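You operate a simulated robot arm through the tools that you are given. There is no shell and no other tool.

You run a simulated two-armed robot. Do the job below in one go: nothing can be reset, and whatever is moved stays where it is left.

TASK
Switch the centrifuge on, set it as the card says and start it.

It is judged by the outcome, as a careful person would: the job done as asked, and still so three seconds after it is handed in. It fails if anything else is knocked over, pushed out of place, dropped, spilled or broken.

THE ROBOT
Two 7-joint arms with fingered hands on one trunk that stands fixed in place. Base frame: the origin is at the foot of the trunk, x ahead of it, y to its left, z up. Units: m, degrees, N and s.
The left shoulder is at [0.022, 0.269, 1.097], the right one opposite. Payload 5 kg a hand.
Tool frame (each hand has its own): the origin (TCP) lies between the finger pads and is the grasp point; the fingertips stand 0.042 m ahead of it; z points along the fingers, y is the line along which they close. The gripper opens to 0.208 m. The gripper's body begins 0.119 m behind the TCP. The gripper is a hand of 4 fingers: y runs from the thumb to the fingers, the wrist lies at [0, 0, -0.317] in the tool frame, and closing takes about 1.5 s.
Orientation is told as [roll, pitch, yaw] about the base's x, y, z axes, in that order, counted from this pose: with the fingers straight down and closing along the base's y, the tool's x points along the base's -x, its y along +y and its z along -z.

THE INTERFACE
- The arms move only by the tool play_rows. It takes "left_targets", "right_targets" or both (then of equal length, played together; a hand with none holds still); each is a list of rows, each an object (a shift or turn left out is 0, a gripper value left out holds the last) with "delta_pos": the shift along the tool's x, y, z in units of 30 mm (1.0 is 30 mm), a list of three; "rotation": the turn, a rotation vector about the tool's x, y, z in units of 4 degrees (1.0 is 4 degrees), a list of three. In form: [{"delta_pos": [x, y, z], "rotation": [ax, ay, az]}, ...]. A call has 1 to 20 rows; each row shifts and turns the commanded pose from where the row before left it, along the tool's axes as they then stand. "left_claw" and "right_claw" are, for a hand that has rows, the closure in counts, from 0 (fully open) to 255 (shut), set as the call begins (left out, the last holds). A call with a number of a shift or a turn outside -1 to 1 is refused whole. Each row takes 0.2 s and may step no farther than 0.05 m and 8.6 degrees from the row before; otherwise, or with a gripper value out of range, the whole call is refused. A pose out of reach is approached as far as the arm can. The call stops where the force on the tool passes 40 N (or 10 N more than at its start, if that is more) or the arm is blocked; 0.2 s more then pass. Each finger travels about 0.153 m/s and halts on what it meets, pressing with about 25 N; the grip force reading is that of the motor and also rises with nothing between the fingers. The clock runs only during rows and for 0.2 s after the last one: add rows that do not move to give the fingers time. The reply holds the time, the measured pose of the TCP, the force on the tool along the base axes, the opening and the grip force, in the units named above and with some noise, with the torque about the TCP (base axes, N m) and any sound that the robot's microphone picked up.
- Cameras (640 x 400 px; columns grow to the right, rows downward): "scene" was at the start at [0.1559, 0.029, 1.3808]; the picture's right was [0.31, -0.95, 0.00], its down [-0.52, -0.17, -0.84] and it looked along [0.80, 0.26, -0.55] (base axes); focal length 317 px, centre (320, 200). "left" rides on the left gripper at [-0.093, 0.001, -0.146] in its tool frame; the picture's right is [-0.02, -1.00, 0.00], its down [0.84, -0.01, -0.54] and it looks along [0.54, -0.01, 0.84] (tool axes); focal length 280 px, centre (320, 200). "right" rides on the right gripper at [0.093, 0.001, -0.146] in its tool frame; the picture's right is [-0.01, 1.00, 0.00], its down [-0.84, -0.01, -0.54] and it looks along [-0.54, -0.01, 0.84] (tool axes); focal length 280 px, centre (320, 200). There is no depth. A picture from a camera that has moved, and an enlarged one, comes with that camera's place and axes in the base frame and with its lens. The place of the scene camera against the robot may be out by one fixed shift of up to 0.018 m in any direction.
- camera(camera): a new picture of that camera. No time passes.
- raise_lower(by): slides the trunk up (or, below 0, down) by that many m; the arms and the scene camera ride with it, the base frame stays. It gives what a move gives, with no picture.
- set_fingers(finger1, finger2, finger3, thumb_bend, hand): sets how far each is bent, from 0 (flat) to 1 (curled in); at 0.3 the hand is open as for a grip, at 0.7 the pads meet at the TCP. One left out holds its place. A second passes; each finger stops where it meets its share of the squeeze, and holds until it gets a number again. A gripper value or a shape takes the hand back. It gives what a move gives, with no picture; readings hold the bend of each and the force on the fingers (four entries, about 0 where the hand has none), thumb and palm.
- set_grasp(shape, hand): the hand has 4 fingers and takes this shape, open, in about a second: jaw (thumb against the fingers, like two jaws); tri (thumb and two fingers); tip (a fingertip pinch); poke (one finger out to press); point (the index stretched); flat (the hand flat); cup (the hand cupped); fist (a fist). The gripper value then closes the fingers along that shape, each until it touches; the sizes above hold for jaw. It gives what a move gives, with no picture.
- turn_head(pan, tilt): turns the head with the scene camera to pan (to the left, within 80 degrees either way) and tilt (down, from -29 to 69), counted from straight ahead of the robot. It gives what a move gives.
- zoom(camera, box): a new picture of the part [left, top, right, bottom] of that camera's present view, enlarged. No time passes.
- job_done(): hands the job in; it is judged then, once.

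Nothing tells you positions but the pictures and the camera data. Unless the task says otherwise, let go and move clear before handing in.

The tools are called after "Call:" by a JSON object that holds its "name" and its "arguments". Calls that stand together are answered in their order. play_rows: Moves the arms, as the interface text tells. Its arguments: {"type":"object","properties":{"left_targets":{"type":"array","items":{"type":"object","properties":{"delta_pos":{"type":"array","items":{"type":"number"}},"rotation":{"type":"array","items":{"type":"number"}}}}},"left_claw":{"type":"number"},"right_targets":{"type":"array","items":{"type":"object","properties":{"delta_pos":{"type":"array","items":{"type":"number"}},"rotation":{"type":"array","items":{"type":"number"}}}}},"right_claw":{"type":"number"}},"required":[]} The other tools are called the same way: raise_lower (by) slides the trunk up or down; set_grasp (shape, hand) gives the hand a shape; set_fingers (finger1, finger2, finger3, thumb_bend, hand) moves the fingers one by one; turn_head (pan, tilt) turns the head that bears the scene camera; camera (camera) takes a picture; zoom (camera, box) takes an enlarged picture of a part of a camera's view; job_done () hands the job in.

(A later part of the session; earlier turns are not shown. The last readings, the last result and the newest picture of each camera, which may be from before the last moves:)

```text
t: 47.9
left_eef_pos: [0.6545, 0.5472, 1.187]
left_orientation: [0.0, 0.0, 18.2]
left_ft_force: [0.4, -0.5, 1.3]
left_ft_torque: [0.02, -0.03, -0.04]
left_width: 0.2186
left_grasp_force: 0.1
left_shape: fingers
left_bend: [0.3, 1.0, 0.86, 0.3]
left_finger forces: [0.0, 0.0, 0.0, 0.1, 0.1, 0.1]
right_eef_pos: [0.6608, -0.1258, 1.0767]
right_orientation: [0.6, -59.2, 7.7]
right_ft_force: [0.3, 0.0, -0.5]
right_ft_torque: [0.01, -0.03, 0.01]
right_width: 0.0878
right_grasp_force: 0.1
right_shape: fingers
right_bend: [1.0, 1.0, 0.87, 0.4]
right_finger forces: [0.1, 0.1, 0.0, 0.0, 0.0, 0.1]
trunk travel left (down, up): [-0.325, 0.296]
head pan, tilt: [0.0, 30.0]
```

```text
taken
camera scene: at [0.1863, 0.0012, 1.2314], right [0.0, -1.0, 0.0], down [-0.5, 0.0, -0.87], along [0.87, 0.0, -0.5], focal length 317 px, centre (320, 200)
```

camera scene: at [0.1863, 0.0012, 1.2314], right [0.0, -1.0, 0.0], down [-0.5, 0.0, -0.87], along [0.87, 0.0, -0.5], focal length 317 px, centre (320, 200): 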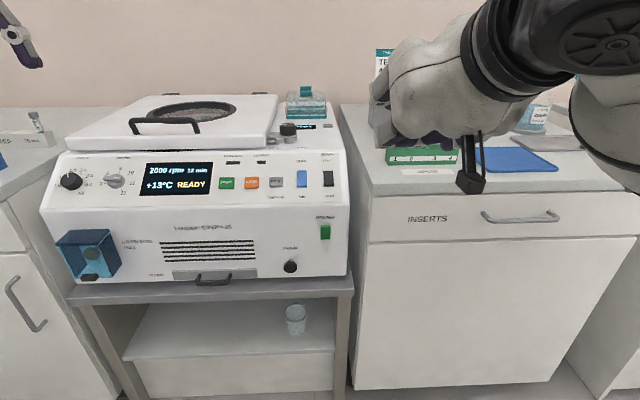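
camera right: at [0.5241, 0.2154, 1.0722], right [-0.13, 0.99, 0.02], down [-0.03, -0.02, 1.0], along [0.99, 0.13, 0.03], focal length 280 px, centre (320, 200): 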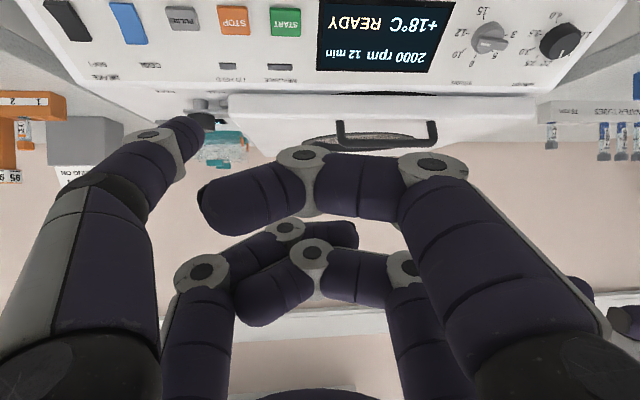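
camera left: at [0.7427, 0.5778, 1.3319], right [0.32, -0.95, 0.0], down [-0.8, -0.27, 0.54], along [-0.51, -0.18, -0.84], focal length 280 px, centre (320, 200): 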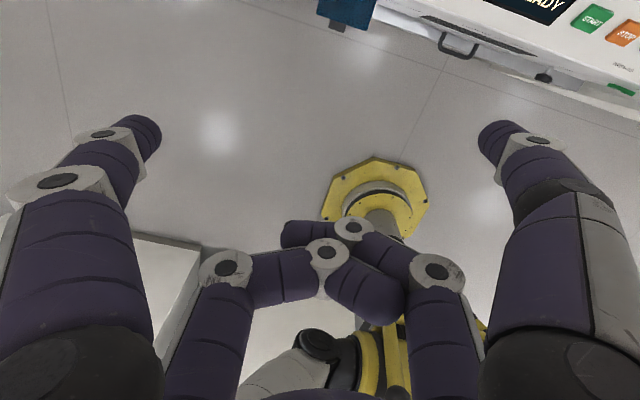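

The left hand mirrors the right: its finger1 and thumb form a pinch pair on the camera side. I'll turn the left hand to the machine's yaw (about 2.4°) and pitch it 40° toward the panel.

Call:
{"name": "play_rows", "arguments": {"left_targets": [{"rotation": [0, 0, 0.98]}, {"rotation": [0, 0, 0.98]}, {"rotation": [0, 0, 0.98]}, {"rotation": [0, 0, 0.98]}, {"rotation": [0, -1, 0]}, {"rotation": [0, -1, 0]}, {"rotation": [0, -1, 0]}, {"rotation": [0, -1, 0]}, {"rotation": [0, -1, 0]}, {"rotation": [0, -1, 0]}, {"rotation": [0, -1, 0]}, {"rotation": [0, -1, 0]}, {"rotation": [0, -1, 0]}, {"rotation": [0, -1, 0]}]}}

Call:
{"name": "set_fingers", "arguments": {"hand": "left", "finger1": 0.5, "thumb_bend": 0.5}}

Call:
{"name": "camera", "arguments": {"camera": "left"}}

Call:
{"name": "camera", "arguments": {"camera": "scene"}}

```text
t: 50.9
left_eef_pos: [0.655, 0.5486, 1.1865]
left_orientation: [0.0, -39.9, 2.5]
left_ft_force: [-0.2, 0.6, 0.5]
left_ft_torque: [-0.02, 0.03, 0.01]
left_width: 0.2188
left_grasp_force: 0.1
left_shape: fingers
left_bend: [0.3, 1.0, 0.86, 0.3]
left_finger forces: [0.0, 0.0, 0.0, 0.0, 0.0, 0.0]
right_eef_pos: [0.6616, -0.1261, 1.0778]
right_orientation: [0.5, -59.1, 7.8]
right_ft_force: [0.6, 0.2, -0.2]
right_ft_torque: [-0.02, 0.02, -0.03]
right_width: 0.0878
right_grasp_force: 0.1
right_shape: fingers
right_bend: [1.0, 1.0, 0.87, 0.4]
right_finger forces: [0.0, 0.1, 0.1, 0.0, 0.1, 0.1]
trunk travel left (down, up): [-0.325, 0.296]
head pan, tilt: [0.0, 30.0]
```

```text
t: 51.9
left_eef_pos: [0.6547, 0.5484, 1.1862]
left_orientation: [0.0, -39.8, 2.5]
left_ft_force: [-0.5, 0.4, -0.6]
left_ft_torque: [0.01, -0.01, -0.02]
left_width: 0.1134
left_grasp_force: 0.1
left_shape: fingers
left_bend: [0.5, 1.0, 0.86, 0.5]
left_finger forces: [0.0, 0.1, 0.0, 0.0, 0.0, 0.1]
right_eef_pos: [0.6622, -0.1257, 1.0769]
right_orientation: [0.5, -59.1, 7.8]
right_ft_force: [-0.1, -0.2, -0.2]
right_ft_torque: [0.0, 0.03, -0.02]
right_width: 0.0878
right_grasp_force: 0.0
right_shape: fingers
right_bend: [1.0, 1.0, 0.87, 0.4]
right_finger forces: [0.0, 0.0, 0.0, 0.0, 0.0, 0.0]
trunk travel left (down, up): [-0.325, 0.296]
head pan, tilt: [0.0, 30.0]
```

```text
taken
camera left: at [0.6318, 0.548, 1.3578], right [0.05, -1.0, 0.01], down [-0.99, -0.05, -0.13], along [0.13, 0.0, -0.99], focal length 280 px, centre (320, 200)
```

left: 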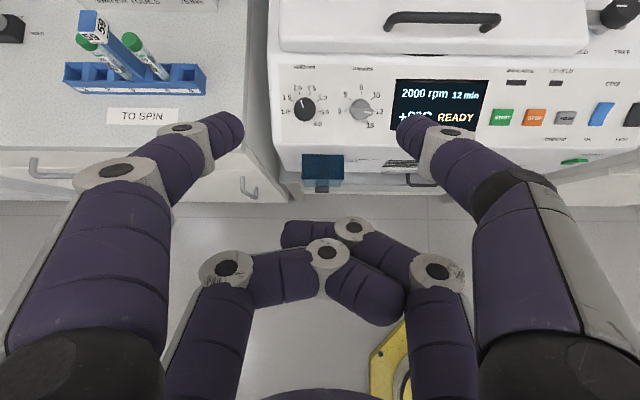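

```text
taken
camera scene: at [0.1863, 0.0012, 1.2314], right [0.0, -1.0, 0.0], down [-0.5, 0.0, -0.87], along [0.87, 0.0, -0.5], focal length 317 px, centre (320, 200)
```

scene: 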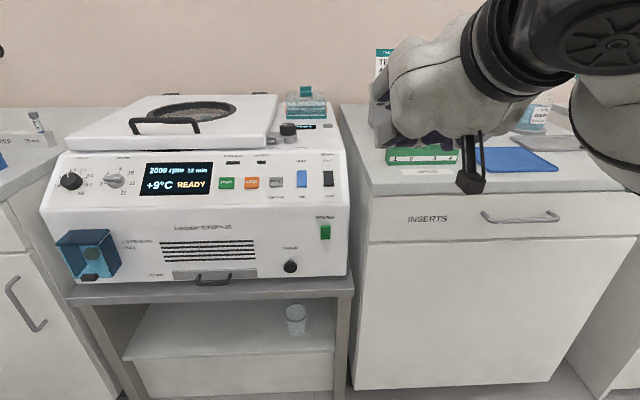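

From above, the view confirms the knob positions (rpm near (0.861, 0.585), minutes near (0.864, 0.484)). I'll zoom in to see the dials and their slope.

Call:
{"name": "zoom", "arguments": {"camera": "left", "box": [270, 60, 410, 140]}}

Call:
{"name": "zoom", "arguments": {"camera": "scene", "box": [40, 145, 140, 215]}}

```text
4.57 times, centred on (340, 100) of left
camera zoom: at [0.6318, 0.548, 1.3578], right [0.05, -1.0, 0.01], down [-0.99, -0.05, -0.13], along [0.13, 0.0, -0.99], focal length 1282 px, centre (229, 657)
```

zoom: 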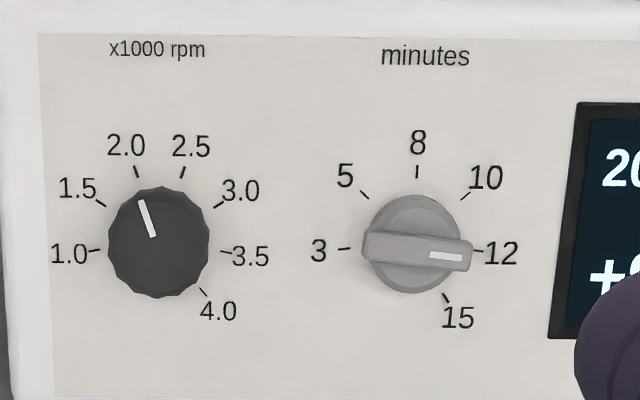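

```text
5.71 times, centred on (90, 180) of scene
camera zoom: at [0.1863, 0.0012, 1.2314], right [0.0, -1.0, 0.0], down [-0.5, 0.0, -0.87], along [0.87, 0.0, -0.5], focal length 1812 px, centre (1634, 314)
```

zoom: 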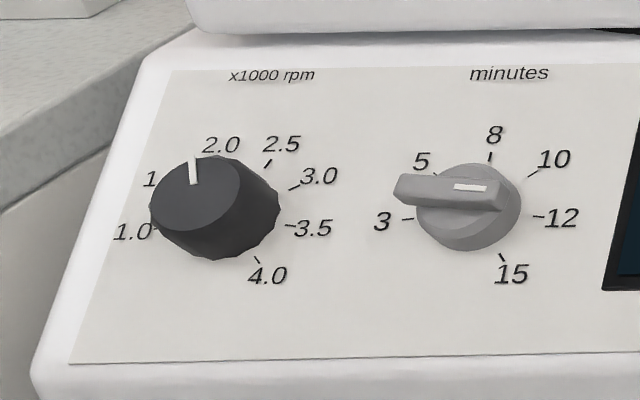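

The dials are very clear now: rpm pointer at 2.0 (4.0 is 160° clockwise) and minutes pointer at 12 (8 is about 98° counter-clockwise); the panel slopes about 29° from horizontal. I'll set the left hand's pitch to 29°, twist it 60° clockwise for the minutes knob, then move closer.

Call:
{"name": "play_rows", "arguments": {"left_targets": [{"rotation": [0, 0.92, 0]}, {"rotation": [0, 0.92, 0]}, {"rotation": [0, 0.92, 0]}, {"rotation": [0, 0, 1]}, {"rotation": [0, 0, 1]}, {"rotation": [0, 0, 1]}, {"rotation": [0, 0, 1]}, {"rotation": [0, 0, 1]}, {"rotation": [0, 0, 1]}, {"rotation": [0, 0, 1]}, {"rotation": [0, 0, 1]}, {"rotation": [0, 0, 1]}, {"rotation": [0, 0, 1]}, {"rotation": [0, 0, 1]}, {"rotation": [0, 0, 1]}, {"rotation": [0, 0, 1]}, {"rotation": [0, 0, 1]}, {"rotation": [0, 0, 1]}]}}

Call:
{"name": "play_rows", "arguments": {"left_targets": [{"delta_pos": [-0.251, -0.047, 0.911]}, {"delta_pos": [-0.251, -0.047, 0.911]}, {"delta_pos": [-0.251, -0.047, 0.911]}, {"delta_pos": [-0.251, -0.047, 0.911]}, {"delta_pos": [-0.251, -0.047, 0.911]}, {"delta_pos": [-0.251, -0.047, 0.911]}, {}]}}

Call:
{"name": "camera", "arguments": {"camera": "left"}}

Call:
{"name": "camera", "arguments": {"camera": "scene"}}

```text
t: 55.7
left_eef_pos: [0.6534, 0.5487, 1.187]
left_orientation: [25.6, -13.9, -60.8]
left_ft_force: [0.0, -0.1, -0.3]
left_ft_torque: [-0.02, 0.0, 0.01]
left_width: 0.1134
left_grasp_force: 0.0
left_shape: fingers
left_bend: [0.5, 1.0, 0.86, 0.5]
left_finger forces: [0.1, 0.0, 0.0, 0.1, 0.0, 0.1]
right_eef_pos: [0.6619, -0.1252, 1.0768]
right_orientation: [0.5, -59.2, 7.9]
right_ft_force: [-0.2, -0.1, 0.1]
right_ft_torque: [-0.04, 0.05, -0.02]
right_width: 0.0881
right_grasp_force: 0.1
right_shape: fingers
right_bend: [1.0, 1.0, 0.87, 0.4]
right_finger forces: [0.0, 0.0, 0.0, 0.0, 0.0, 0.1]
trunk travel left (down, up): [-0.325, 0.296]
head pan, tilt: [0.0, 30.0]
```

```text
t: 57.3
left_eef_pos: [0.7491, 0.5089, 1.0501]
left_orientation: [25.5, -13.9, -60.7]
left_ft_force: [0.1, 0.3, 0.5]
left_ft_torque: [0.02, 0.02, -0.01]
left_width: 0.1132
left_grasp_force: 0.2
left_shape: fingers
left_bend: [0.5, 1.0, 0.86, 0.5]
left_finger forces: [0.1, 0.0, 0.0, 0.0, 0.0, 0.0]
right_eef_pos: [0.6623, -0.1259, 1.0775]
right_orientation: [0.6, -59.1, 7.8]
right_ft_force: [0.9, -0.7, 0.1]
right_ft_torque: [0.01, 0.04, 0.02]
right_width: 0.088
right_grasp_force: 0.1
right_shape: fingers
right_bend: [1.0, 1.0, 0.87, 0.4]
right_finger forces: [0.1, 0.0, 0.0, 0.0, 0.0, 0.1]
trunk travel left (down, up): [-0.325, 0.296]
head pan, tilt: [0.0, 30.0]
```

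```text
taken
camera left: at [0.7241, 0.4269, 1.2009], right [-0.73, -0.54, -0.42], down [-0.67, 0.7, 0.26], along [0.15, 0.47, -0.87], focal length 280 px, centre (320, 200)
```

left: 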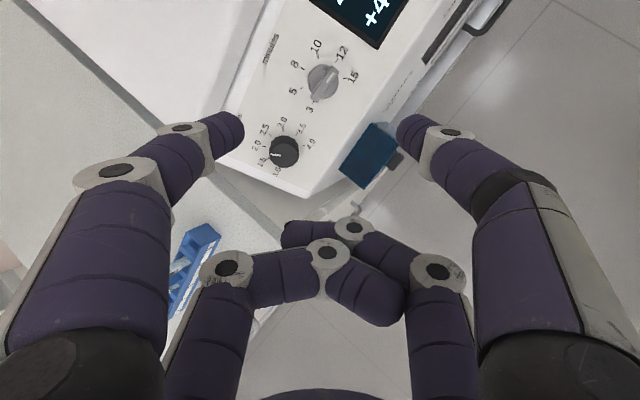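

```text
taken
camera scene: at [0.1864, 0.0011, 1.2315], right [0.0, -1.0, 0.0], down [-0.5, 0.0, -0.87], along [0.87, 0.0, -0.5], focal length 317 px, centre (320, 200)
```

scene: 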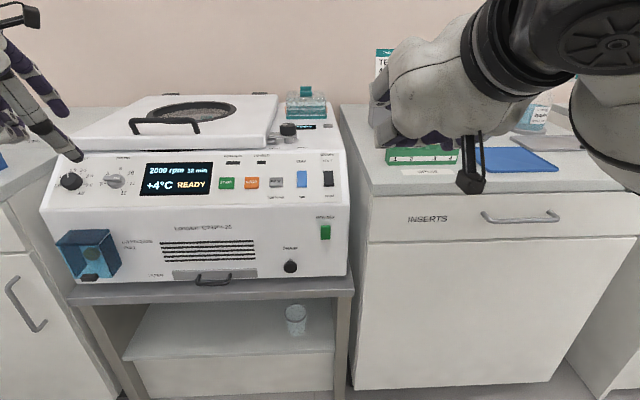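

The knob's location agrees within a few millimetres. I'll approach along the knob's axis to about 5 cm above the grasp depth.

Call:
{"name": "play_rows", "arguments": {"left_targets": [{"delta_pos": [0.013, -0.017, 0.774]}, {"delta_pos": [0.013, -0.017, 0.774]}, {"delta_pos": [0.013, -0.017, 0.774]}, {"delta_pos": [0.013, -0.017, 0.774]}, {"delta_pos": [0.013, -0.017, 0.774]}, {}]}}

Call:
{"name": "camera", "arguments": {"camera": "left"}}

Call:
{"name": "zoom", "arguments": {"camera": "scene", "box": [0, 80, 240, 230]}}

```text
t: 58.7
left_eef_pos: [0.8027, 0.5126, 0.9481]
left_orientation: [25.6, -13.9, -60.6]
left_ft_force: [0.0, 0.0, -0.4]
left_ft_torque: [-0.03, 0.06, 0.01]
left_width: 0.1136
left_grasp_force: 0.0
left_shape: fingers
left_bend: [0.5, 1.0, 0.86, 0.5]
left_finger forces: [0.1, 0.0, 0.0, 0.1, 0.1, 0.0]
right_eef_pos: [0.6617, -0.1263, 1.0774]
right_orientation: [0.6, -59.2, 7.8]
right_ft_force: [0.1, -0.7, 0.7]
right_ft_torque: [0.01, 0.04, -0.01]
right_width: 0.088
right_grasp_force: 0.0
right_shape: fingers
right_bend: [1.0, 1.0, 0.87, 0.4]
right_finger forces: [0.0, 0.0, 0.0, 0.1, 0.0, 0.0]
trunk travel left (down, up): [-0.325, 0.296]
head pan, tilt: [0.0, 30.0]
```

```text
taken
camera left: at [0.7776, 0.4304, 1.0979], right [-0.73, -0.54, -0.42], down [-0.67, 0.7, 0.26], along [0.15, 0.47, -0.87], focal length 280 px, centre (320, 200)
```

left: 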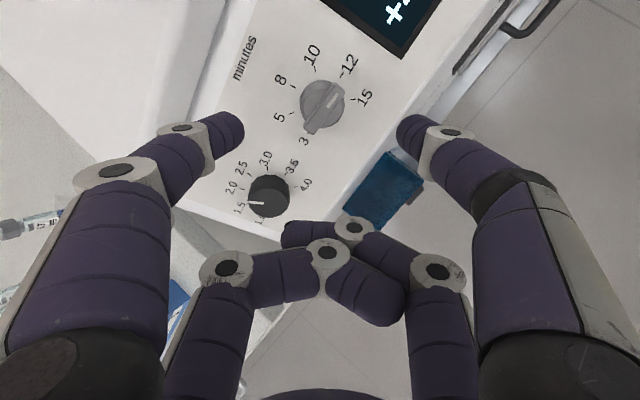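

```text
2.67 times, centred on (120, 155) of scene
camera zoom: at [0.1864, 0.0012, 1.2315], right [0.0, -1.0, 0.0], down [-0.5, 0.0, -0.87], along [0.87, 0.0, -0.5], focal length 846 px, centre (853, 320)
```

zoom: 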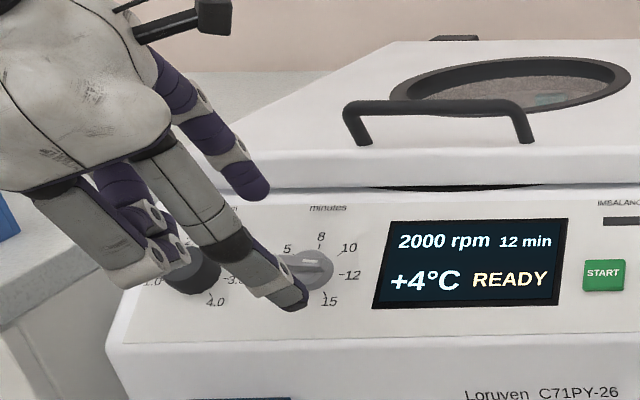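

The curled finger3's tip would pass close over the rpm knob. I'll swap the curl order so the protruding tip lies on the other side, away from that knob.

Call:
{"name": "set_fingers", "arguments": {"hand": "left", "finger3": 0.3}}

Call:
{"name": "set_fingers", "arguments": {"hand": "left", "finger2": 0.3}}

Call:
{"name": "set_fingers", "arguments": {"hand": "left", "finger3": 1.0}}

Call:
{"name": "set_fingers", "arguments": {"hand": "left", "finger2": 1.0}}

Call:
{"name": "camera", "arguments": {"camera": "left"}}

```text
t: 59.7
left_eef_pos: [0.8018, 0.5125, 0.9468]
left_orientation: [25.6, -14.0, -60.8]
left_ft_force: [-0.5, -0.8, -0.1]
left_ft_torque: [0.0, 0.01, 0.0]
left_width: 0.1135
left_grasp_force: 0.0
left_shape: fingers
left_bend: [0.5, 1.0, 0.3, 0.5]
left_finger forces: [0.0, 0.0, 0.0, 0.0, 0.0, 0.0]
right_eef_pos: [0.662, -0.1247, 1.0775]
right_orientation: [0.6, -59.2, 7.8]
right_ft_force: [0.1, -0.6, 0.0]
right_ft_torque: [-0.02, -0.02, -0.01]
right_width: 0.0878
right_grasp_force: 0.1
right_shape: fingers
right_bend: [1.0, 1.0, 0.87, 0.4]
right_finger forces: [0.0, 0.1, 0.1, 0.1, 0.0, 0.0]
trunk travel left (down, up): [-0.325, 0.296]
head pan, tilt: [0.0, 30.0]
```

```text
t: 60.7
left_eef_pos: [0.803, 0.5134, 0.9476]
left_orientation: [25.6, -14.1, -60.7]
left_ft_force: [-0.6, 0.6, 1.4]
left_ft_torque: [-0.01, 0.03, 0.0]
left_width: 0.1133
left_grasp_force: 0.1
left_shape: fingers
left_bend: [0.5, 0.3, 0.3, 0.5]
left_finger forces: [0.1, 0.0, 0.0, 0.0, 0.1, 0.0]
right_eef_pos: [0.6618, -0.125, 1.0778]
right_orientation: [0.7, -59.1, 7.8]
right_ft_force: [-0.9, 0.4, 0.4]
right_ft_torque: [0.03, 0.01, 0.01]
right_width: 0.0881
right_grasp_force: 0.1
right_shape: fingers
right_bend: [1.0, 1.0, 0.87, 0.4]
right_finger forces: [0.0, 0.0, 0.1, 0.1, 0.0, 0.0]
trunk travel left (down, up): [-0.325, 0.296]
head pan, tilt: [0.0, 30.0]
```

```text
t: 61.7
left_eef_pos: [0.803, 0.5125, 0.9479]
left_orientation: [25.6, -14.0, -60.7]
left_ft_force: [0.3, 0.0, 0.5]
left_ft_torque: [0.0, -0.02, 0.01]
left_width: 0.1133
left_grasp_force: 0.1
left_shape: fingers
left_bend: [0.5, 0.3, 1.0, 0.5]
left_finger forces: [0.0, 0.0, 0.1, 0.1, 0.0, 0.1]
right_eef_pos: [0.6616, -0.1262, 1.0766]
right_orientation: [0.6, -59.2, 7.8]
right_ft_force: [0.7, 1.0, -0.3]
right_ft_torque: [-0.02, 0.02, -0.03]
right_width: 0.088
right_grasp_force: 0.0
right_shape: fingers
right_bend: [1.0, 1.0, 0.87, 0.4]
right_finger forces: [0.0, 0.0, 0.0, 0.0, 0.0, 0.0]
trunk travel left (down, up): [-0.325, 0.296]
head pan, tilt: [0.0, 30.0]
```

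```text
t: 62.7
left_eef_pos: [0.8024, 0.5118, 0.947]
left_orientation: [25.6, -14.0, -60.7]
left_ft_force: [0.7, 0.4, 0.6]
left_ft_torque: [-0.01, 0.01, 0.01]
left_width: 0.1136
left_grasp_force: 0.0
left_shape: fingers
left_bend: [0.5, 0.86, 1.0, 0.5]
left_finger forces: [0.1, 0.0, 0.1, 0.0, 0.0, 0.0]
right_eef_pos: [0.6622, -0.1261, 1.0766]
right_orientation: [0.7, -59.2, 7.8]
right_ft_force: [-0.7, 0.5, 0.5]
right_ft_torque: [-0.01, -0.05, 0.01]
right_width: 0.0878
right_grasp_force: 0.0
right_shape: fingers
right_bend: [1.0, 1.0, 0.87, 0.4]
right_finger forces: [0.0, 0.1, 0.1, 0.0, 0.0, 0.1]
trunk travel left (down, up): [-0.325, 0.296]
head pan, tilt: [0.0, 30.0]
```

```text
taken
camera left: at [0.7774, 0.4304, 1.0977], right [-0.73, -0.54, -0.41], down [-0.67, 0.7, 0.26], along [0.15, 0.47, -0.87], focal length 280 px, centre (320, 200)
```

left: 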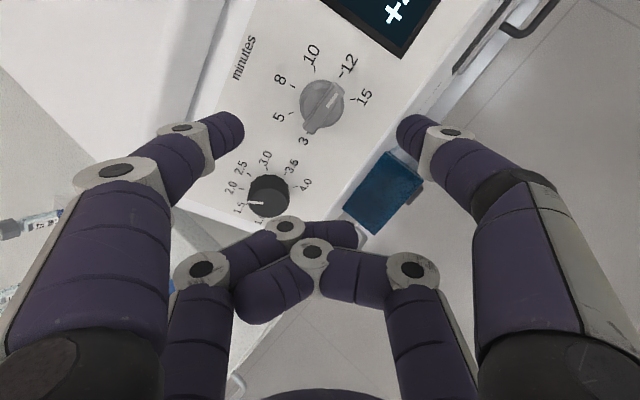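

Neither curl order gives much room there, so I'll change plan: grip the minutes bar across its two ends, with the hand almost square (8° clockwise), which keeps the curled fingers below the knob. I'll twist back about the knob axis and narrow the opening.

Call:
{"name": "play_rows", "arguments": {"left_targets": [{"delta_pos": [0, -0.0814, 0], "rotation": [0, 0, -1]}, {"delta_pos": [0, -0.0814, 0], "rotation": [0, 0, -1]}, {"delta_pos": [0, -0.0814, 0], "rotation": [0, 0, -1]}, {"delta_pos": [0, -0.0814, 0], "rotation": [0, 0, -1]}, {"delta_pos": [0, -0.0814, 0], "rotation": [0, 0, -1]}, {"delta_pos": [0, -0.0814, 0], "rotation": [0, 0, -1]}, {"delta_pos": [0, -0.0814, 0], "rotation": [0, 0, -1]}, {"delta_pos": [0, -0.0814, 0], "rotation": [0, 0, -1]}, {"delta_pos": [0, -0.0814, 0], "rotation": [0, 0, -1]}, {"delta_pos": [0, -0.0814, 0], "rotation": [0, 0, -1]}, {"delta_pos": [0, -0.0814, 0], "rotation": [0, 0, -1]}, {"delta_pos": [0, -0.0814, 0], "rotation": [0, 0, -1]}, {"delta_pos": [0, -0.0814, 0], "rotation": [0, 0, -1]}, {}]}}

Call:
{"name": "set_fingers", "arguments": {"hand": "left", "finger1": 0.57, "thumb_bend": 0.57}}

Call:
{"name": "camera", "arguments": {"camera": "left"}}

Call:
{"name": "zoom", "arguments": {"camera": "left", "box": [200, 40, 440, 190]}}

```text
t: 65.7
left_eef_pos: [0.788, 0.4873, 0.9396]
left_orientation: [4.4, -28.6, -6.6]
left_ft_force: [0.8, 0.1, 0.2]
left_ft_torque: [0.04, -0.04, -0.02]
left_width: 0.1133
left_grasp_force: 0.1
left_shape: fingers
left_bend: [0.5, 0.86, 1.0, 0.5]
left_finger forces: [0.0, 0.0, 0.1, 0.0, 0.0, 0.1]
right_eef_pos: [0.6615, -0.1258, 1.0783]
right_orientation: [0.6, -59.2, 7.9]
right_ft_force: [0.4, -0.7, -1.0]
right_ft_torque: [0.0, -0.01, 0.01]
right_width: 0.0879
right_grasp_force: 0.0
right_shape: fingers
right_bend: [1.0, 1.0, 0.87, 0.4]
right_finger forces: [0.0, 0.0, 0.1, 0.0, 0.0, 0.1]
trunk travel left (down, up): [-0.325, 0.296]
head pan, tilt: [0.0, 30.0]
```

```text
t: 66.7
left_eef_pos: [0.7872, 0.487, 0.9386]
left_orientation: [4.4, -28.6, -6.7]
left_ft_force: [0.2, 0.4, 0.5]
left_ft_torque: [0.0, -0.04, -0.01]
left_width: 0.0817
left_grasp_force: 0.0
left_shape: fingers
left_bend: [0.56, 0.86, 1.0, 0.56]
left_finger forces: [0.1, 0.0, 0.1, 0.0, 0.0, 0.0]
right_eef_pos: [0.6625, -0.1258, 1.0773]
right_orientation: [0.5, -59.3, 7.8]
right_ft_force: [-1.1, 0.5, -0.2]
right_ft_torque: [0.02, -0.01, 0.03]
right_width: 0.088
right_grasp_force: 0.1
right_shape: fingers
right_bend: [1.0, 1.0, 0.87, 0.4]
right_finger forces: [0.0, 0.1, 0.0, 0.0, 0.0, 0.0]
trunk travel left (down, up): [-0.325, 0.296]
head pan, tilt: [0.0, 30.0]
```

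```text
taken
camera left: at [0.7982, 0.4752, 1.1111], right [-0.07, -1.0, -0.06], down [-1.0, 0.06, 0.07], along [-0.06, 0.06, -1.0], focal length 280 px, centre (320, 200)
```

left: 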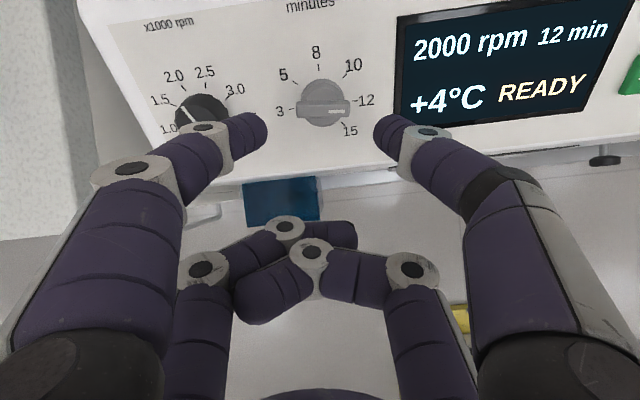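

```text
2.67 times, centred on (320, 115) of left
camera zoom: at [0.7982, 0.4752, 1.1111], right [-0.07, -1.0, -0.06], down [-1.0, 0.06, 0.07], along [-0.06, 0.06, -1.0], focal length 748 px, centre (320, 427)
```

zoom: 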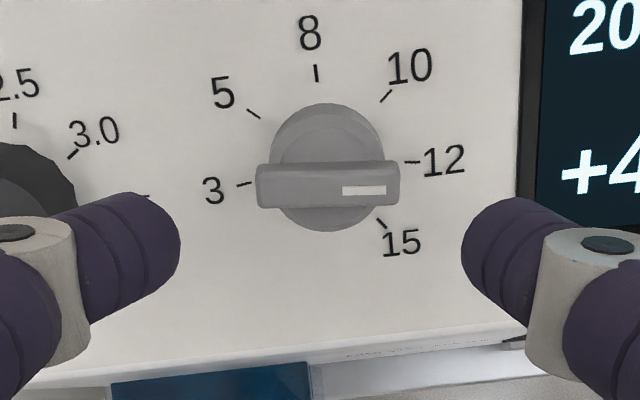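

The hand is lined up with the minutes bar and the finger pads straddle it. I'll descend 3 cm and check.

Call:
{"name": "play_rows", "arguments": {"left_targets": [{"delta_pos": [0, -0.08, 0.5]}, {"delta_pos": [0, 0, 0.5]}, {}]}}

Call:
{"name": "zoom", "arguments": {"camera": "left", "box": [200, 40, 440, 190]}}

Call:
{"name": "zoom", "arguments": {"camera": "scene", "box": [0, 80, 240, 230]}}

```text
t: 67.5
left_eef_pos: [0.8012, 0.4844, 0.9144]
left_orientation: [4.4, -28.6, -6.6]
left_ft_force: [0.5, -0.2, 1.1]
left_ft_torque: [-0.02, 0.03, 0.0]
left_width: 0.082
left_grasp_force: 0.1
left_shape: fingers
left_bend: [0.56, 0.86, 1.0, 0.56]
left_finger forces: [0.0, 0.0, 0.0, 0.0, 0.0, 0.0]
right_eef_pos: [0.6628, -0.1249, 1.0779]
right_orientation: [0.5, -59.1, 7.8]
right_ft_force: [0.0, -0.7, 0.3]
right_ft_torque: [0.0, 0.0, 0.01]
right_width: 0.0878
right_grasp_force: 0.0
right_shape: fingers
right_bend: [1.0, 1.0, 0.87, 0.4]
right_finger forces: [0.1, 0.0, 0.1, 0.0, 0.0, 0.0]
trunk travel left (down, up): [-0.325, 0.296]
head pan, tilt: [0.0, 30.0]
```

```text
2.67 times, centred on (320, 115) of left
camera zoom: at [0.8124, 0.4729, 1.0855], right [-0.07, -1.0, -0.06], down [-1.0, 0.06, 0.07], along [-0.06, 0.06, -1.0], focal length 748 px, centre (320, 427)
```

zoom: 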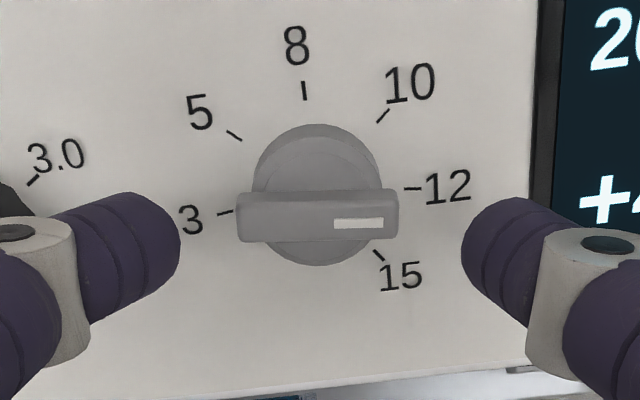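

```text
2.67 times, centred on (120, 155) of scene
camera zoom: at [0.1864, 0.0012, 1.2315], right [0.0, -1.0, 0.0], down [-0.5, 0.0, -0.87], along [0.87, 0.0, -0.5], focal length 846 px, centre (853, 320)
```

zoom: 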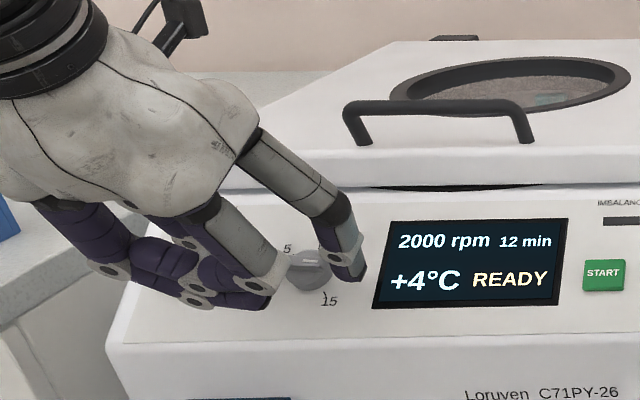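

Knob and pads are well aligned. I'll descend the remaining ~1.7 cm in small steps.

Call:
{"name": "play_rows", "arguments": {"left_targets": [{"delta_pos": [0, 0, 0.2]}, {"delta_pos": [0, 0, 0.2]}, {"delta_pos": [0, 0, 0.17]}, {}]}}

Call:
{"name": "zoom", "arguments": {"camera": "left", "box": [200, 40, 440, 190]}}

Call:
{"name": "zoom", "arguments": {"camera": "scene", "box": [20, 120, 180, 220]}}

```text
t: 68.5
left_eef_pos: [0.8096, 0.4858, 0.8999]
left_orientation: [4.4, -28.6, -6.7]
left_ft_force: [-14.3, 2.0, 13.7]
left_ft_torque: [0.68, -0.48, 0.83]
left_width: 0.0815
left_grasp_force: 9.5
left_shape: fingers
left_bend: [0.55, 0.86, 1.0, 0.56]
left_finger forces: [19.5, 0.0, 0.0, 0.0, 0.0, 0.0]
right_eef_pos: [0.6601, -0.1259, 1.0791]
right_orientation: [0.6, -59.2, 7.8]
right_ft_force: [0.6, -0.4, 0.5]
right_ft_torque: [-0.01, 0.01, -0.01]
right_width: 0.0878
right_grasp_force: 0.0
right_shape: fingers
right_bend: [1.0, 1.0, 0.87, 0.4]
right_finger forces: [0.0, 0.0, 0.0, 0.1, 0.0, 0.0]
trunk travel left (down, up): [-0.325, 0.296]
head pan, tilt: [0.0, 30.0]
```

```text
2.67 times, centred on (320, 115) of left
camera zoom: at [0.8191, 0.4738, 1.0726], right [-0.07, -1.0, -0.06], down [-1.0, 0.06, 0.07], along [-0.06, 0.07, -1.0], focal length 748 px, centre (320, 427)
```

zoom: 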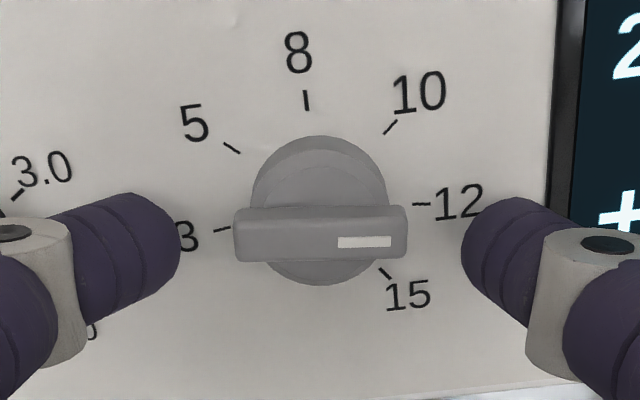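

```text
4.00 times, centred on (100, 170) of scene
camera zoom: at [0.1849, 0.001, 1.2318], right [0.0, -1.0, 0.0], down [-0.5, 0.0, -0.87], along [0.87, 0.0, -0.5], focal length 1269 px, centre (1200, 320)
```

zoom: 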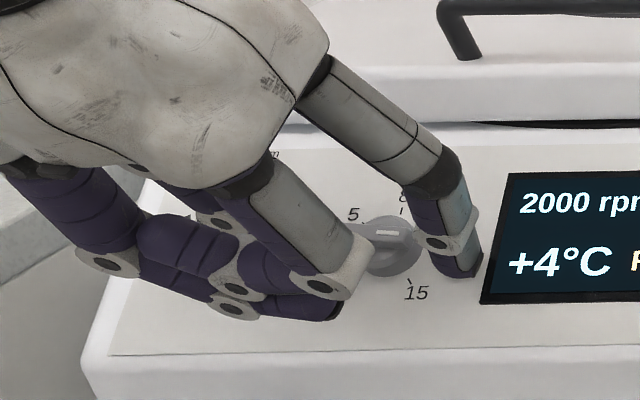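

Finger1's tip has touched the panel (19 N), so the depth is known. I'll back off about 3 mm, then close finger1 and thumb onto the bar's ends.

Call:
{"name": "play_rows", "arguments": {"left_targets": [{"delta_pos": [0, 0, -0.15]}, {}]}}

Call:
{"name": "set_fingers", "arguments": {"hand": "left", "finger1": 0.7, "thumb_bend": 0.7}}

Call:
{"name": "zoom", "arguments": {"camera": "left", "box": [200, 40, 440, 190]}}

Call:
{"name": "zoom", "arguments": {"camera": "scene", "box": [20, 120, 220, 220]}}

```text
t: 69.1
left_eef_pos: [0.8079, 0.4853, 0.9015]
left_orientation: [4.4, -28.7, -6.7]
left_ft_force: [-0.7, -0.6, 0.8]
left_ft_torque: [0.08, -0.15, 0.02]
left_width: 0.0818
left_grasp_force: 1.2
left_shape: fingers
left_bend: [0.56, 0.86, 1.0, 0.56]
left_finger forces: [2.0, 0.0, 0.0, 0.0, 0.0, 0.1]
right_eef_pos: [0.6624, -0.1262, 1.0775]
right_orientation: [0.6, -59.2, 7.8]
right_ft_force: [0.6, 0.3, 0.1]
right_ft_torque: [0.0, -0.01, -0.01]
right_width: 0.0876
right_grasp_force: 0.0
right_shape: fingers
right_bend: [1.0, 1.0, 0.87, 0.4]
right_finger forces: [0.0, 0.0, 0.0, 0.1, 0.0, 0.1]
trunk travel left (down, up): [-0.325, 0.296]
head pan, tilt: [0.0, 30.0]
```

```text
t: 70.1
left_eef_pos: [0.8077, 0.4855, 0.9009]
left_orientation: [4.3, -28.5, -6.7]
left_ft_force: [-1.0, -8.1, -7.5]
left_ft_torque: [-0.05, 0.33, -0.42]
left_width: 0.0468
left_grasp_force: 12.3
left_shape: fingers
left_bend: [0.62, 0.86, 1.0, 0.66]
left_finger forces: [7.2, 0.1, 0.0, 0.1, 17.0, 0.0]
right_eef_pos: [0.6617, -0.1257, 1.0766]
right_orientation: [0.6, -59.2, 7.7]
right_ft_force: [-0.5, -0.1, -0.8]
right_ft_torque: [0.01, 0.0, 0.0]
right_width: 0.0876
right_grasp_force: 0.0
right_shape: fingers
right_bend: [1.0, 1.0, 0.87, 0.4]
right_finger forces: [0.0, 0.0, 0.1, 0.0, 0.0, 0.0]
trunk travel left (down, up): [-0.325, 0.296]
head pan, tilt: [0.0, 30.0]
```

```text
2.67 times, centred on (320, 115) of left
camera zoom: at [0.8186, 0.4728, 1.0727], right [-0.07, -1.0, -0.06], down [-1.0, 0.06, 0.07], along [-0.06, 0.06, -1.0], focal length 748 px, centre (320, 427)
```

zoom: 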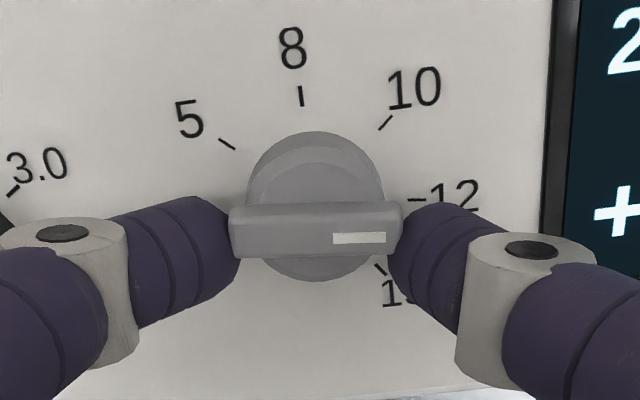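

```text
3.20 times, centred on (120, 170) of scene
camera zoom: at [0.1866, 0.0009, 1.2313], right [0.0, -1.0, 0.0], down [-0.5, 0.0, -0.87], along [0.87, 0.0, -0.5], focal length 1015 px, centre (960, 296)
```

zoom: 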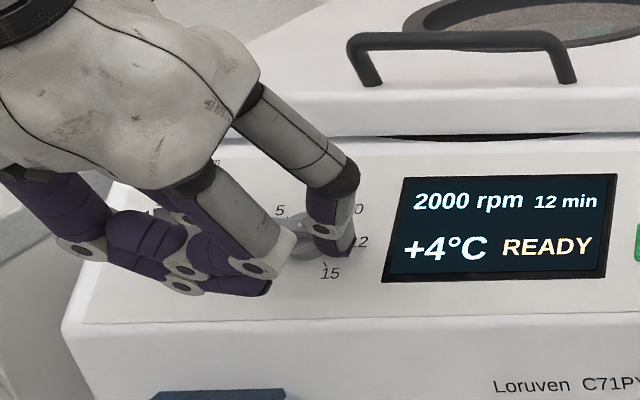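

Both pads press on the bar's ends. I'll turn counter-clockwise 24° about the knob axis and check.

Call:
{"name": "play_rows", "arguments": {"left_targets": [{"delta_pos": [0, -0.083, 0], "rotation": [0, 0, -1]}, {"delta_pos": [0, -0.083, 0], "rotation": [0, 0, -1]}, {"delta_pos": [0, -0.083, 0], "rotation": [0, 0, -1]}, {"delta_pos": [0, -0.083, 0], "rotation": [0, 0, -1]}, {"delta_pos": [0, -0.083, 0], "rotation": [0, 0, -1]}, {"delta_pos": [0, -0.083, 0], "rotation": [0, 0, -1]}]}}

Call:
{"name": "zoom", "arguments": {"camera": "left", "box": [200, 40, 440, 190]}}

Call:
{"name": "zoom", "arguments": {"camera": "scene", "box": [20, 120, 220, 220]}}

```text
t: 71.5
left_eef_pos: [0.8083, 0.4695, 0.9013]
left_orientation: [-8.8, -27.7, 20.6]
left_ft_force: [3.3, -9.5, -3.4]
left_ft_torque: [-0.23, 0.07, -0.51]
left_width: 0.047
left_grasp_force: 11.3
left_shape: fingers
left_bend: [0.62, 0.86, 1.0, 0.66]
left_finger forces: [7.1, 0.1, 0.0, 0.0, 16.3, 0.1]
right_eef_pos: [0.6631, -0.1266, 1.0773]
right_orientation: [0.7, -59.2, 7.7]
right_ft_force: [-0.8, 0.4, 0.6]
right_ft_torque: [0.01, -0.03, -0.04]
right_width: 0.088
right_grasp_force: 0.2
right_shape: fingers
right_bend: [1.0, 1.0, 0.87, 0.4]
right_finger forces: [0.1, 0.0, 0.1, 0.0, 0.0, 0.0]
trunk travel left (down, up): [-0.325, 0.296]
head pan, tilt: [0.0, 30.0]
```

```text
2.67 times, centred on (320, 115) of left
camera zoom: at [0.8158, 0.4967, 1.0722], right [0.29, -0.95, 0.14], down [-0.95, -0.29, 0.08], along [-0.04, -0.16, -0.99], focal length 748 px, centre (320, 427)
```

zoom: 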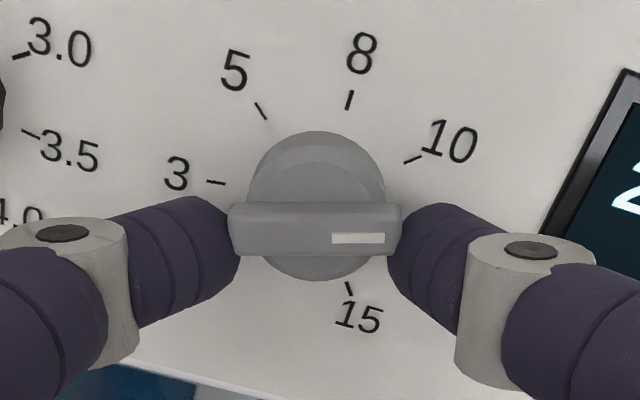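

```text
3.20 times, centred on (120, 170) of scene
camera zoom: at [0.1866, 0.0009, 1.2313], right [0.0, -1.0, 0.0], down [-0.5, 0.0, -0.87], along [0.87, 0.0, -0.5], focal length 1015 px, centre (960, 296)
```

zoom: 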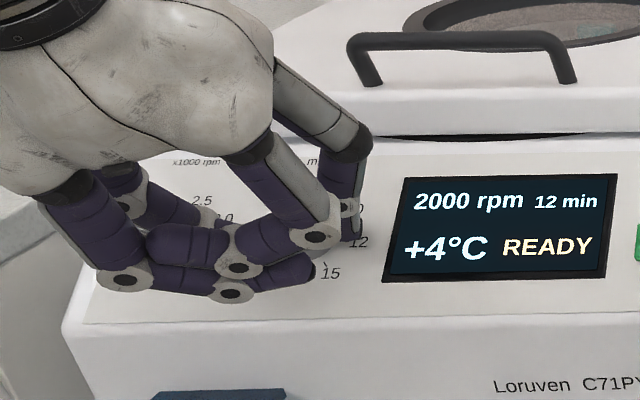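

The knob turns with the hand and the forces are small. I'll go on counter-clockwise another 36°.

Call:
{"name": "play_rows", "arguments": {"left_targets": [{"delta_pos": [0, -0.083, 0], "rotation": [0, 0, -1]}, {"delta_pos": [0, -0.083, 0], "rotation": [0, 0, -1]}, {"delta_pos": [0, -0.083, 0], "rotation": [0, 0, -1]}, {"delta_pos": [0, -0.083, 0], "rotation": [0, 0, -1]}, {"delta_pos": [0, -0.083, 0], "rotation": [0, 0, -1]}, {"delta_pos": [0, -0.083, 0], "rotation": [0, 0, -1]}, {"delta_pos": [0, -0.083, 0], "rotation": [0, 0, -1]}, {"delta_pos": [0, -0.083, 0], "rotation": [0, 0, -1]}, {"delta_pos": [0, -0.083, 0], "rotation": [0, 0, -1]}]}}

Call:
{"name": "camera", "arguments": {"camera": "left"}}

Call:
{"name": "zoom", "arguments": {"camera": "scene", "box": [20, 120, 220, 220]}}

```text
t: 73.5
left_eef_pos: [0.8252, 0.4872, 0.9189]
left_orientation: [-23.3, -16.6, 57.2]
left_ft_force: [0.0, 0.0, -0.8]
left_ft_torque: [0.0, 0.02, 0.01]
left_width: 0.0177
left_grasp_force: 0.0
left_shape: fingers
left_bend: [0.67, 0.86, 1.0, 0.7]
left_finger forces: [0.0, 0.0, 0.0, 0.1, 0.0, 0.0]
left hand out of reach, approached as far as the arm can: row 8, 9
right_eef_pos: [0.6616, -0.1242, 1.0779]
right_orientation: [0.5, -59.1, 7.9]
right_ft_force: [0.0, 0.2, -0.2]
right_ft_torque: [0.0, 0.01, 0.0]
right_width: 0.0878
right_grasp_force: 0.1
right_shape: fingers
right_bend: [1.0, 1.0, 0.87, 0.4]
right_finger forces: [0.0, 0.0, 0.0, 0.0, 0.1, 0.0]
trunk travel left (down, up): [-0.325, 0.296]
head pan, tilt: [0.0, 30.0]
```

```text
taken
camera left: at [0.8039, 0.5622, 1.0728], right [0.72, -0.58, 0.38], down [-0.68, -0.69, 0.24], along [0.12, -0.44, -0.89], focal length 280 px, centre (320, 200)
```

left: 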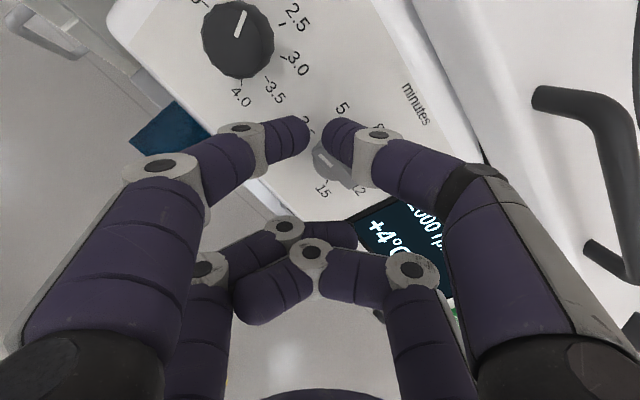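

```text
3.20 times, centred on (120, 170) of scene
camera zoom: at [0.1865, 0.0014, 1.2313], right [0.0, -1.0, 0.0], down [-0.5, 0.0, -0.87], along [0.87, 0.0, -0.5], focal length 1015 px, centre (960, 296)
```

zoom: 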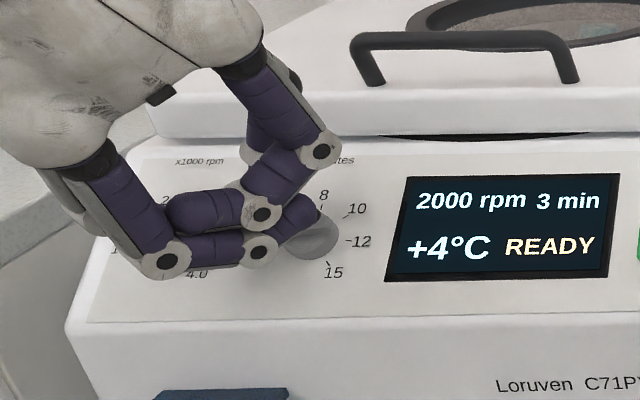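

The wrist ran out of range at the last rows, the fingers slipped off, and the knob flicked to 3 min. Nothing else seems disturbed. I'll back away and untwist to look at the knob again; this time I'll turn clockwise, where the wrist has room.

Call:
{"name": "play_rows", "arguments": {"left_targets": [{"delta_pos": [0, 0, -0.7]}, {"delta_pos": [0, 0, -0.7]}, {"delta_pos": [0, 0, -0.7]}, {}]}}

Call:
{"name": "camera", "arguments": {"camera": "left"}}

Call:
{"name": "camera", "arguments": {"camera": "scene"}}

```text
t: 74.5
left_eef_pos: [0.797, 0.4872, 0.9756]
left_orientation: [-23.5, -17.4, 58.0]
left_ft_force: [-0.8, -0.4, -0.4]
left_ft_torque: [-0.03, 0.0, 0.02]
left_width: 0.0175
left_grasp_force: 0.0
left_shape: fingers
left_bend: [0.67, 0.86, 1.0, 0.7]
left_finger forces: [0.1, 0.1, 0.0, 0.0, 0.1, 0.0]
left hand out of reach, approached as far as the arm can: row 1
right_eef_pos: [0.661, -0.1253, 1.0786]
right_orientation: [0.6, -59.3, 7.8]
right_ft_force: [-0.1, 0.1, -0.4]
right_ft_torque: [0.01, 0.0, -0.03]
right_width: 0.088
right_grasp_force: 0.0
right_shape: fingers
right_bend: [1.0, 1.0, 0.87, 0.4]
right_finger forces: [0.2, 0.1, 0.1, 0.0, 0.0, 0.0]
trunk travel left (down, up): [-0.325, 0.296]
head pan, tilt: [0.0, 30.0]
```

```text
taken
camera left: at [0.7726, 0.5607, 1.1302], right [0.72, -0.57, 0.39], down [-0.68, -0.7, 0.23], along [0.14, -0.42, -0.89], focal length 280 px, centre (320, 200)
```

left: 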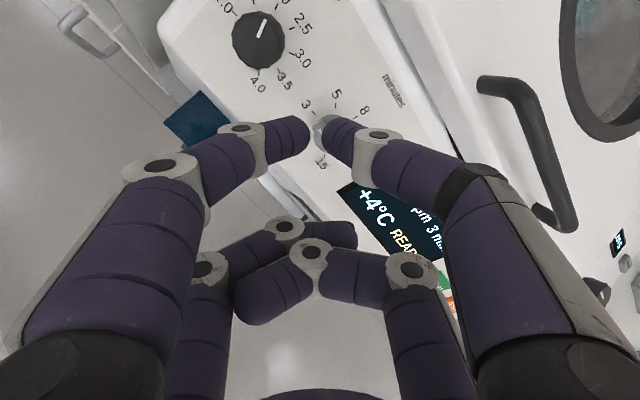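

```text
taken
camera scene: at [0.1861, 0.0012, 1.2313], right [0.0, -1.0, 0.0], down [-0.5, 0.0, -0.87], along [0.87, 0.0, -0.5], focal length 317 px, centre (320, 200)
```

scene: 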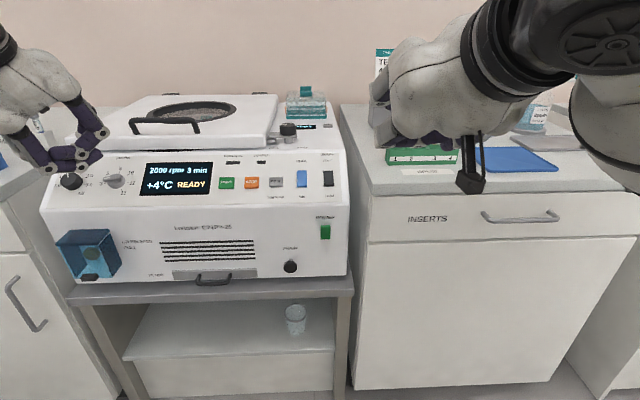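

I'll open the pinch, untwist to be in line with the bar (now pointing to 3), and return to 5 cm above the minutes knob.

Call:
{"name": "set_fingers", "arguments": {"hand": "left", "finger1": 0.57, "thumb_bend": 0.57}}

Call:
{"name": "play_rows", "arguments": {"left_targets": [{"rotation": [0, 0, 0.99]}, {"rotation": [0, 0, 0.99]}, {"rotation": [0, 0, 0.99]}, {"rotation": [0, 0, 0.99]}, {"rotation": [0, 0, 0.99]}, {"rotation": [0, 0, 0.99]}, {"rotation": [0, 0, 0.99]}, {"rotation": [0, 0, 0.99]}, {"rotation": [0, 0, 0.99]}, {"rotation": [0, 0, 0.99]}, {"rotation": [0, 0, 0.99]}, {"rotation": [0, 0, 0.99]}, {"delta_pos": [0.47, -0.143, 0.33]}, {"delta_pos": [0.47, -0.143, 0.33]}, {}]}}

Call:
{"name": "camera", "arguments": {"camera": "left"}}

Call:
{"name": "zoom", "arguments": {"camera": "left", "box": [200, 40, 440, 190]}}

```text
t: 75.5
left_eef_pos: [0.797, 0.4872, 0.9759]
left_orientation: [-23.5, -17.4, 58.0]
left_ft_force: [0.4, 0.8, 0.2]
left_ft_torque: [-0.01, 0.03, -0.02]
left_width: 0.0807
left_grasp_force: 0.0
left_shape: fingers
left_bend: [0.56, 0.86, 1.0, 0.56]
left_finger forces: [0.1, 0.0, 0.1, 0.1, 0.1, 0.0]
right_eef_pos: [0.6615, -0.1254, 1.0775]
right_orientation: [0.7, -59.3, 7.8]
right_ft_force: [-0.3, -0.1, 0.6]
right_ft_torque: [0.02, 0.03, 0.01]
right_width: 0.088
right_grasp_force: 0.0
right_shape: fingers
right_bend: [1.0, 1.0, 0.87, 0.4]
right_finger forces: [0.0, 0.1, 0.0, 0.0, 0.1, 0.1]
trunk travel left (down, up): [-0.325, 0.296]
head pan, tilt: [0.0, 30.0]
```

```text
t: 78.7
left_eef_pos: [0.7842, 0.4763, 0.9472]
left_orientation: [-2.5, -28.8, 7.5]
left_ft_force: [-0.1, -0.6, 0.5]
left_ft_torque: [-0.02, 0.02, 0.01]
left_width: 0.0806
left_grasp_force: 0.1
left_shape: fingers
left_bend: [0.56, 0.86, 1.0, 0.56]
left_finger forces: [0.1, 0.1, 0.1, 0.0, 0.0, 0.0]
right_eef_pos: [0.6619, -0.126, 1.0778]
right_orientation: [0.6, -59.2, 7.8]
right_ft_force: [0.8, 0.4, -0.3]
right_ft_torque: [-0.03, 0.03, 0.01]
right_width: 0.0878
right_grasp_force: 0.1
right_shape: fingers
right_bend: [1.0, 1.0, 0.87, 0.4]
right_finger forces: [0.0, 0.0, 0.0, 0.0, 0.1, 0.0]
trunk travel left (down, up): [-0.325, 0.296]
head pan, tilt: [0.0, 30.0]
```

```text
taken
camera left: at [0.7946, 0.4847, 1.119], right [0.12, -0.99, 0.04], down [-0.99, -0.12, 0.07], along [-0.06, -0.05, -1.0], focal length 280 px, centre (320, 200)
```

left: 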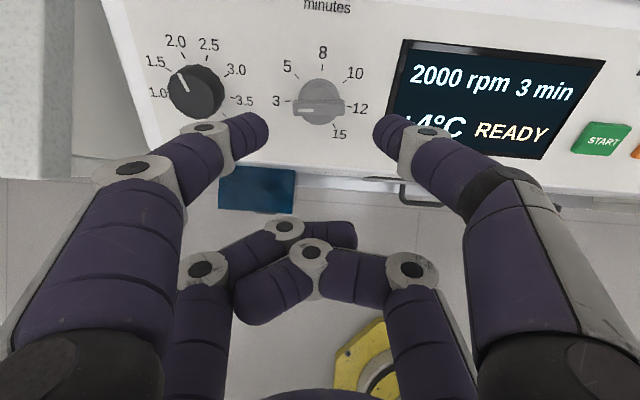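

```text
2.67 times, centred on (320, 115) of left
camera zoom: at [0.7946, 0.4847, 1.119], right [0.12, -0.99, 0.04], down [-0.99, -0.12, 0.07], along [-0.06, -0.05, -1.0], focal length 748 px, centre (320, 427)
```

zoom: 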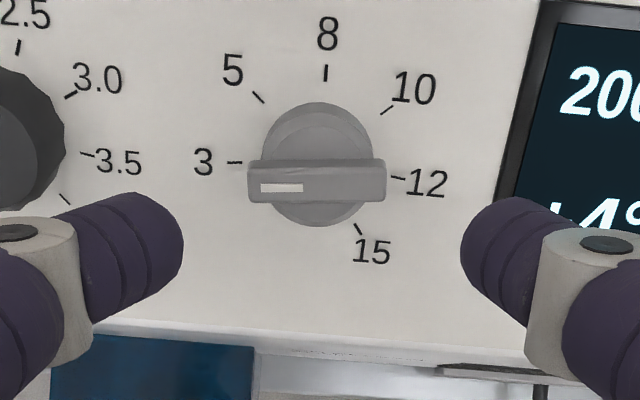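

The bar is aligned and the white end points at 3. I'll descend 5 cm and grip the bar's ends again.

Call:
{"name": "play_rows", "arguments": {"left_targets": [{"delta_pos": [0.03, 0.05, 0.55]}, {"delta_pos": [0.03, 0, 0.55]}, {"delta_pos": [0, 0, 0.3]}, {"delta_pos": [0, 0, 0.26]}, {}]}}

Call:
{"name": "set_fingers", "arguments": {"hand": "left", "finger1": 0.7, "thumb_bend": 0.7}}

Call:
{"name": "zoom", "arguments": {"camera": "left", "box": [200, 40, 440, 190]}}

```text
t: 79.9
left_eef_pos: [0.8079, 0.4782, 0.9012]
left_orientation: [-2.5, -28.9, 7.6]
left_ft_force: [0.3, 0.5, 0.1]
left_ft_torque: [-0.02, 0.01, 0.0]
left_width: 0.0804
left_grasp_force: 0.0
left_shape: fingers
left_bend: [0.56, 0.86, 1.0, 0.56]
left_finger forces: [0.0, 0.0, 0.0, 0.0, 0.1, 0.1]
right_eef_pos: [0.6622, -0.1252, 1.0772]
right_orientation: [0.6, -59.2, 7.8]
right_ft_force: [0.1, -0.4, -0.7]
right_ft_torque: [-0.02, -0.04, 0.02]
right_width: 0.0879
right_grasp_force: 0.1
right_shape: fingers
right_bend: [1.0, 1.0, 0.87, 0.4]
right_finger forces: [0.0, 0.0, 0.0, 0.0, 0.0, 0.1]
trunk travel left (down, up): [-0.325, 0.296]
head pan, tilt: [0.0, 30.0]
```

```text
t: 80.9
left_eef_pos: [0.8068, 0.4772, 0.901]
left_orientation: [-2.4, -28.8, 7.4]
left_ft_force: [0.8, -9.8, -2.9]
left_ft_torque: [-0.1, 0.13, -0.44]
left_width: 0.0468
left_grasp_force: 12.5
left_shape: fingers
left_bend: [0.62, 0.86, 1.0, 0.66]
left_finger forces: [7.5, 0.0, 0.0, 0.0, 17.4, 0.0]
right_eef_pos: [0.6623, -0.1253, 1.0769]
right_orientation: [0.6, -59.3, 7.7]
right_ft_force: [-0.3, -0.9, 0.4]
right_ft_torque: [-0.01, 0.02, -0.01]
right_width: 0.088
right_grasp_force: 0.1
right_shape: fingers
right_bend: [1.0, 1.0, 0.87, 0.4]
right_finger forces: [0.0, 0.1, 0.1, 0.1, 0.1, 0.0]
trunk travel left (down, up): [-0.325, 0.296]
head pan, tilt: [0.0, 30.0]
```

```text
2.67 times, centred on (320, 115) of left
camera zoom: at [0.8173, 0.4861, 1.0734], right [0.12, -0.99, 0.04], down [-0.99, -0.12, 0.07], along [-0.06, -0.05, -1.0], focal length 748 px, centre (320, 427)
```

zoom: 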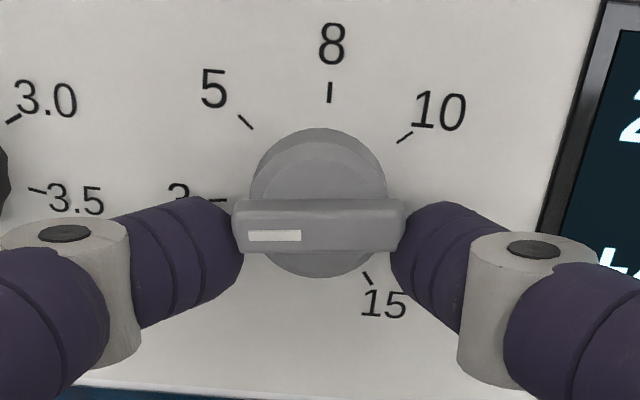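

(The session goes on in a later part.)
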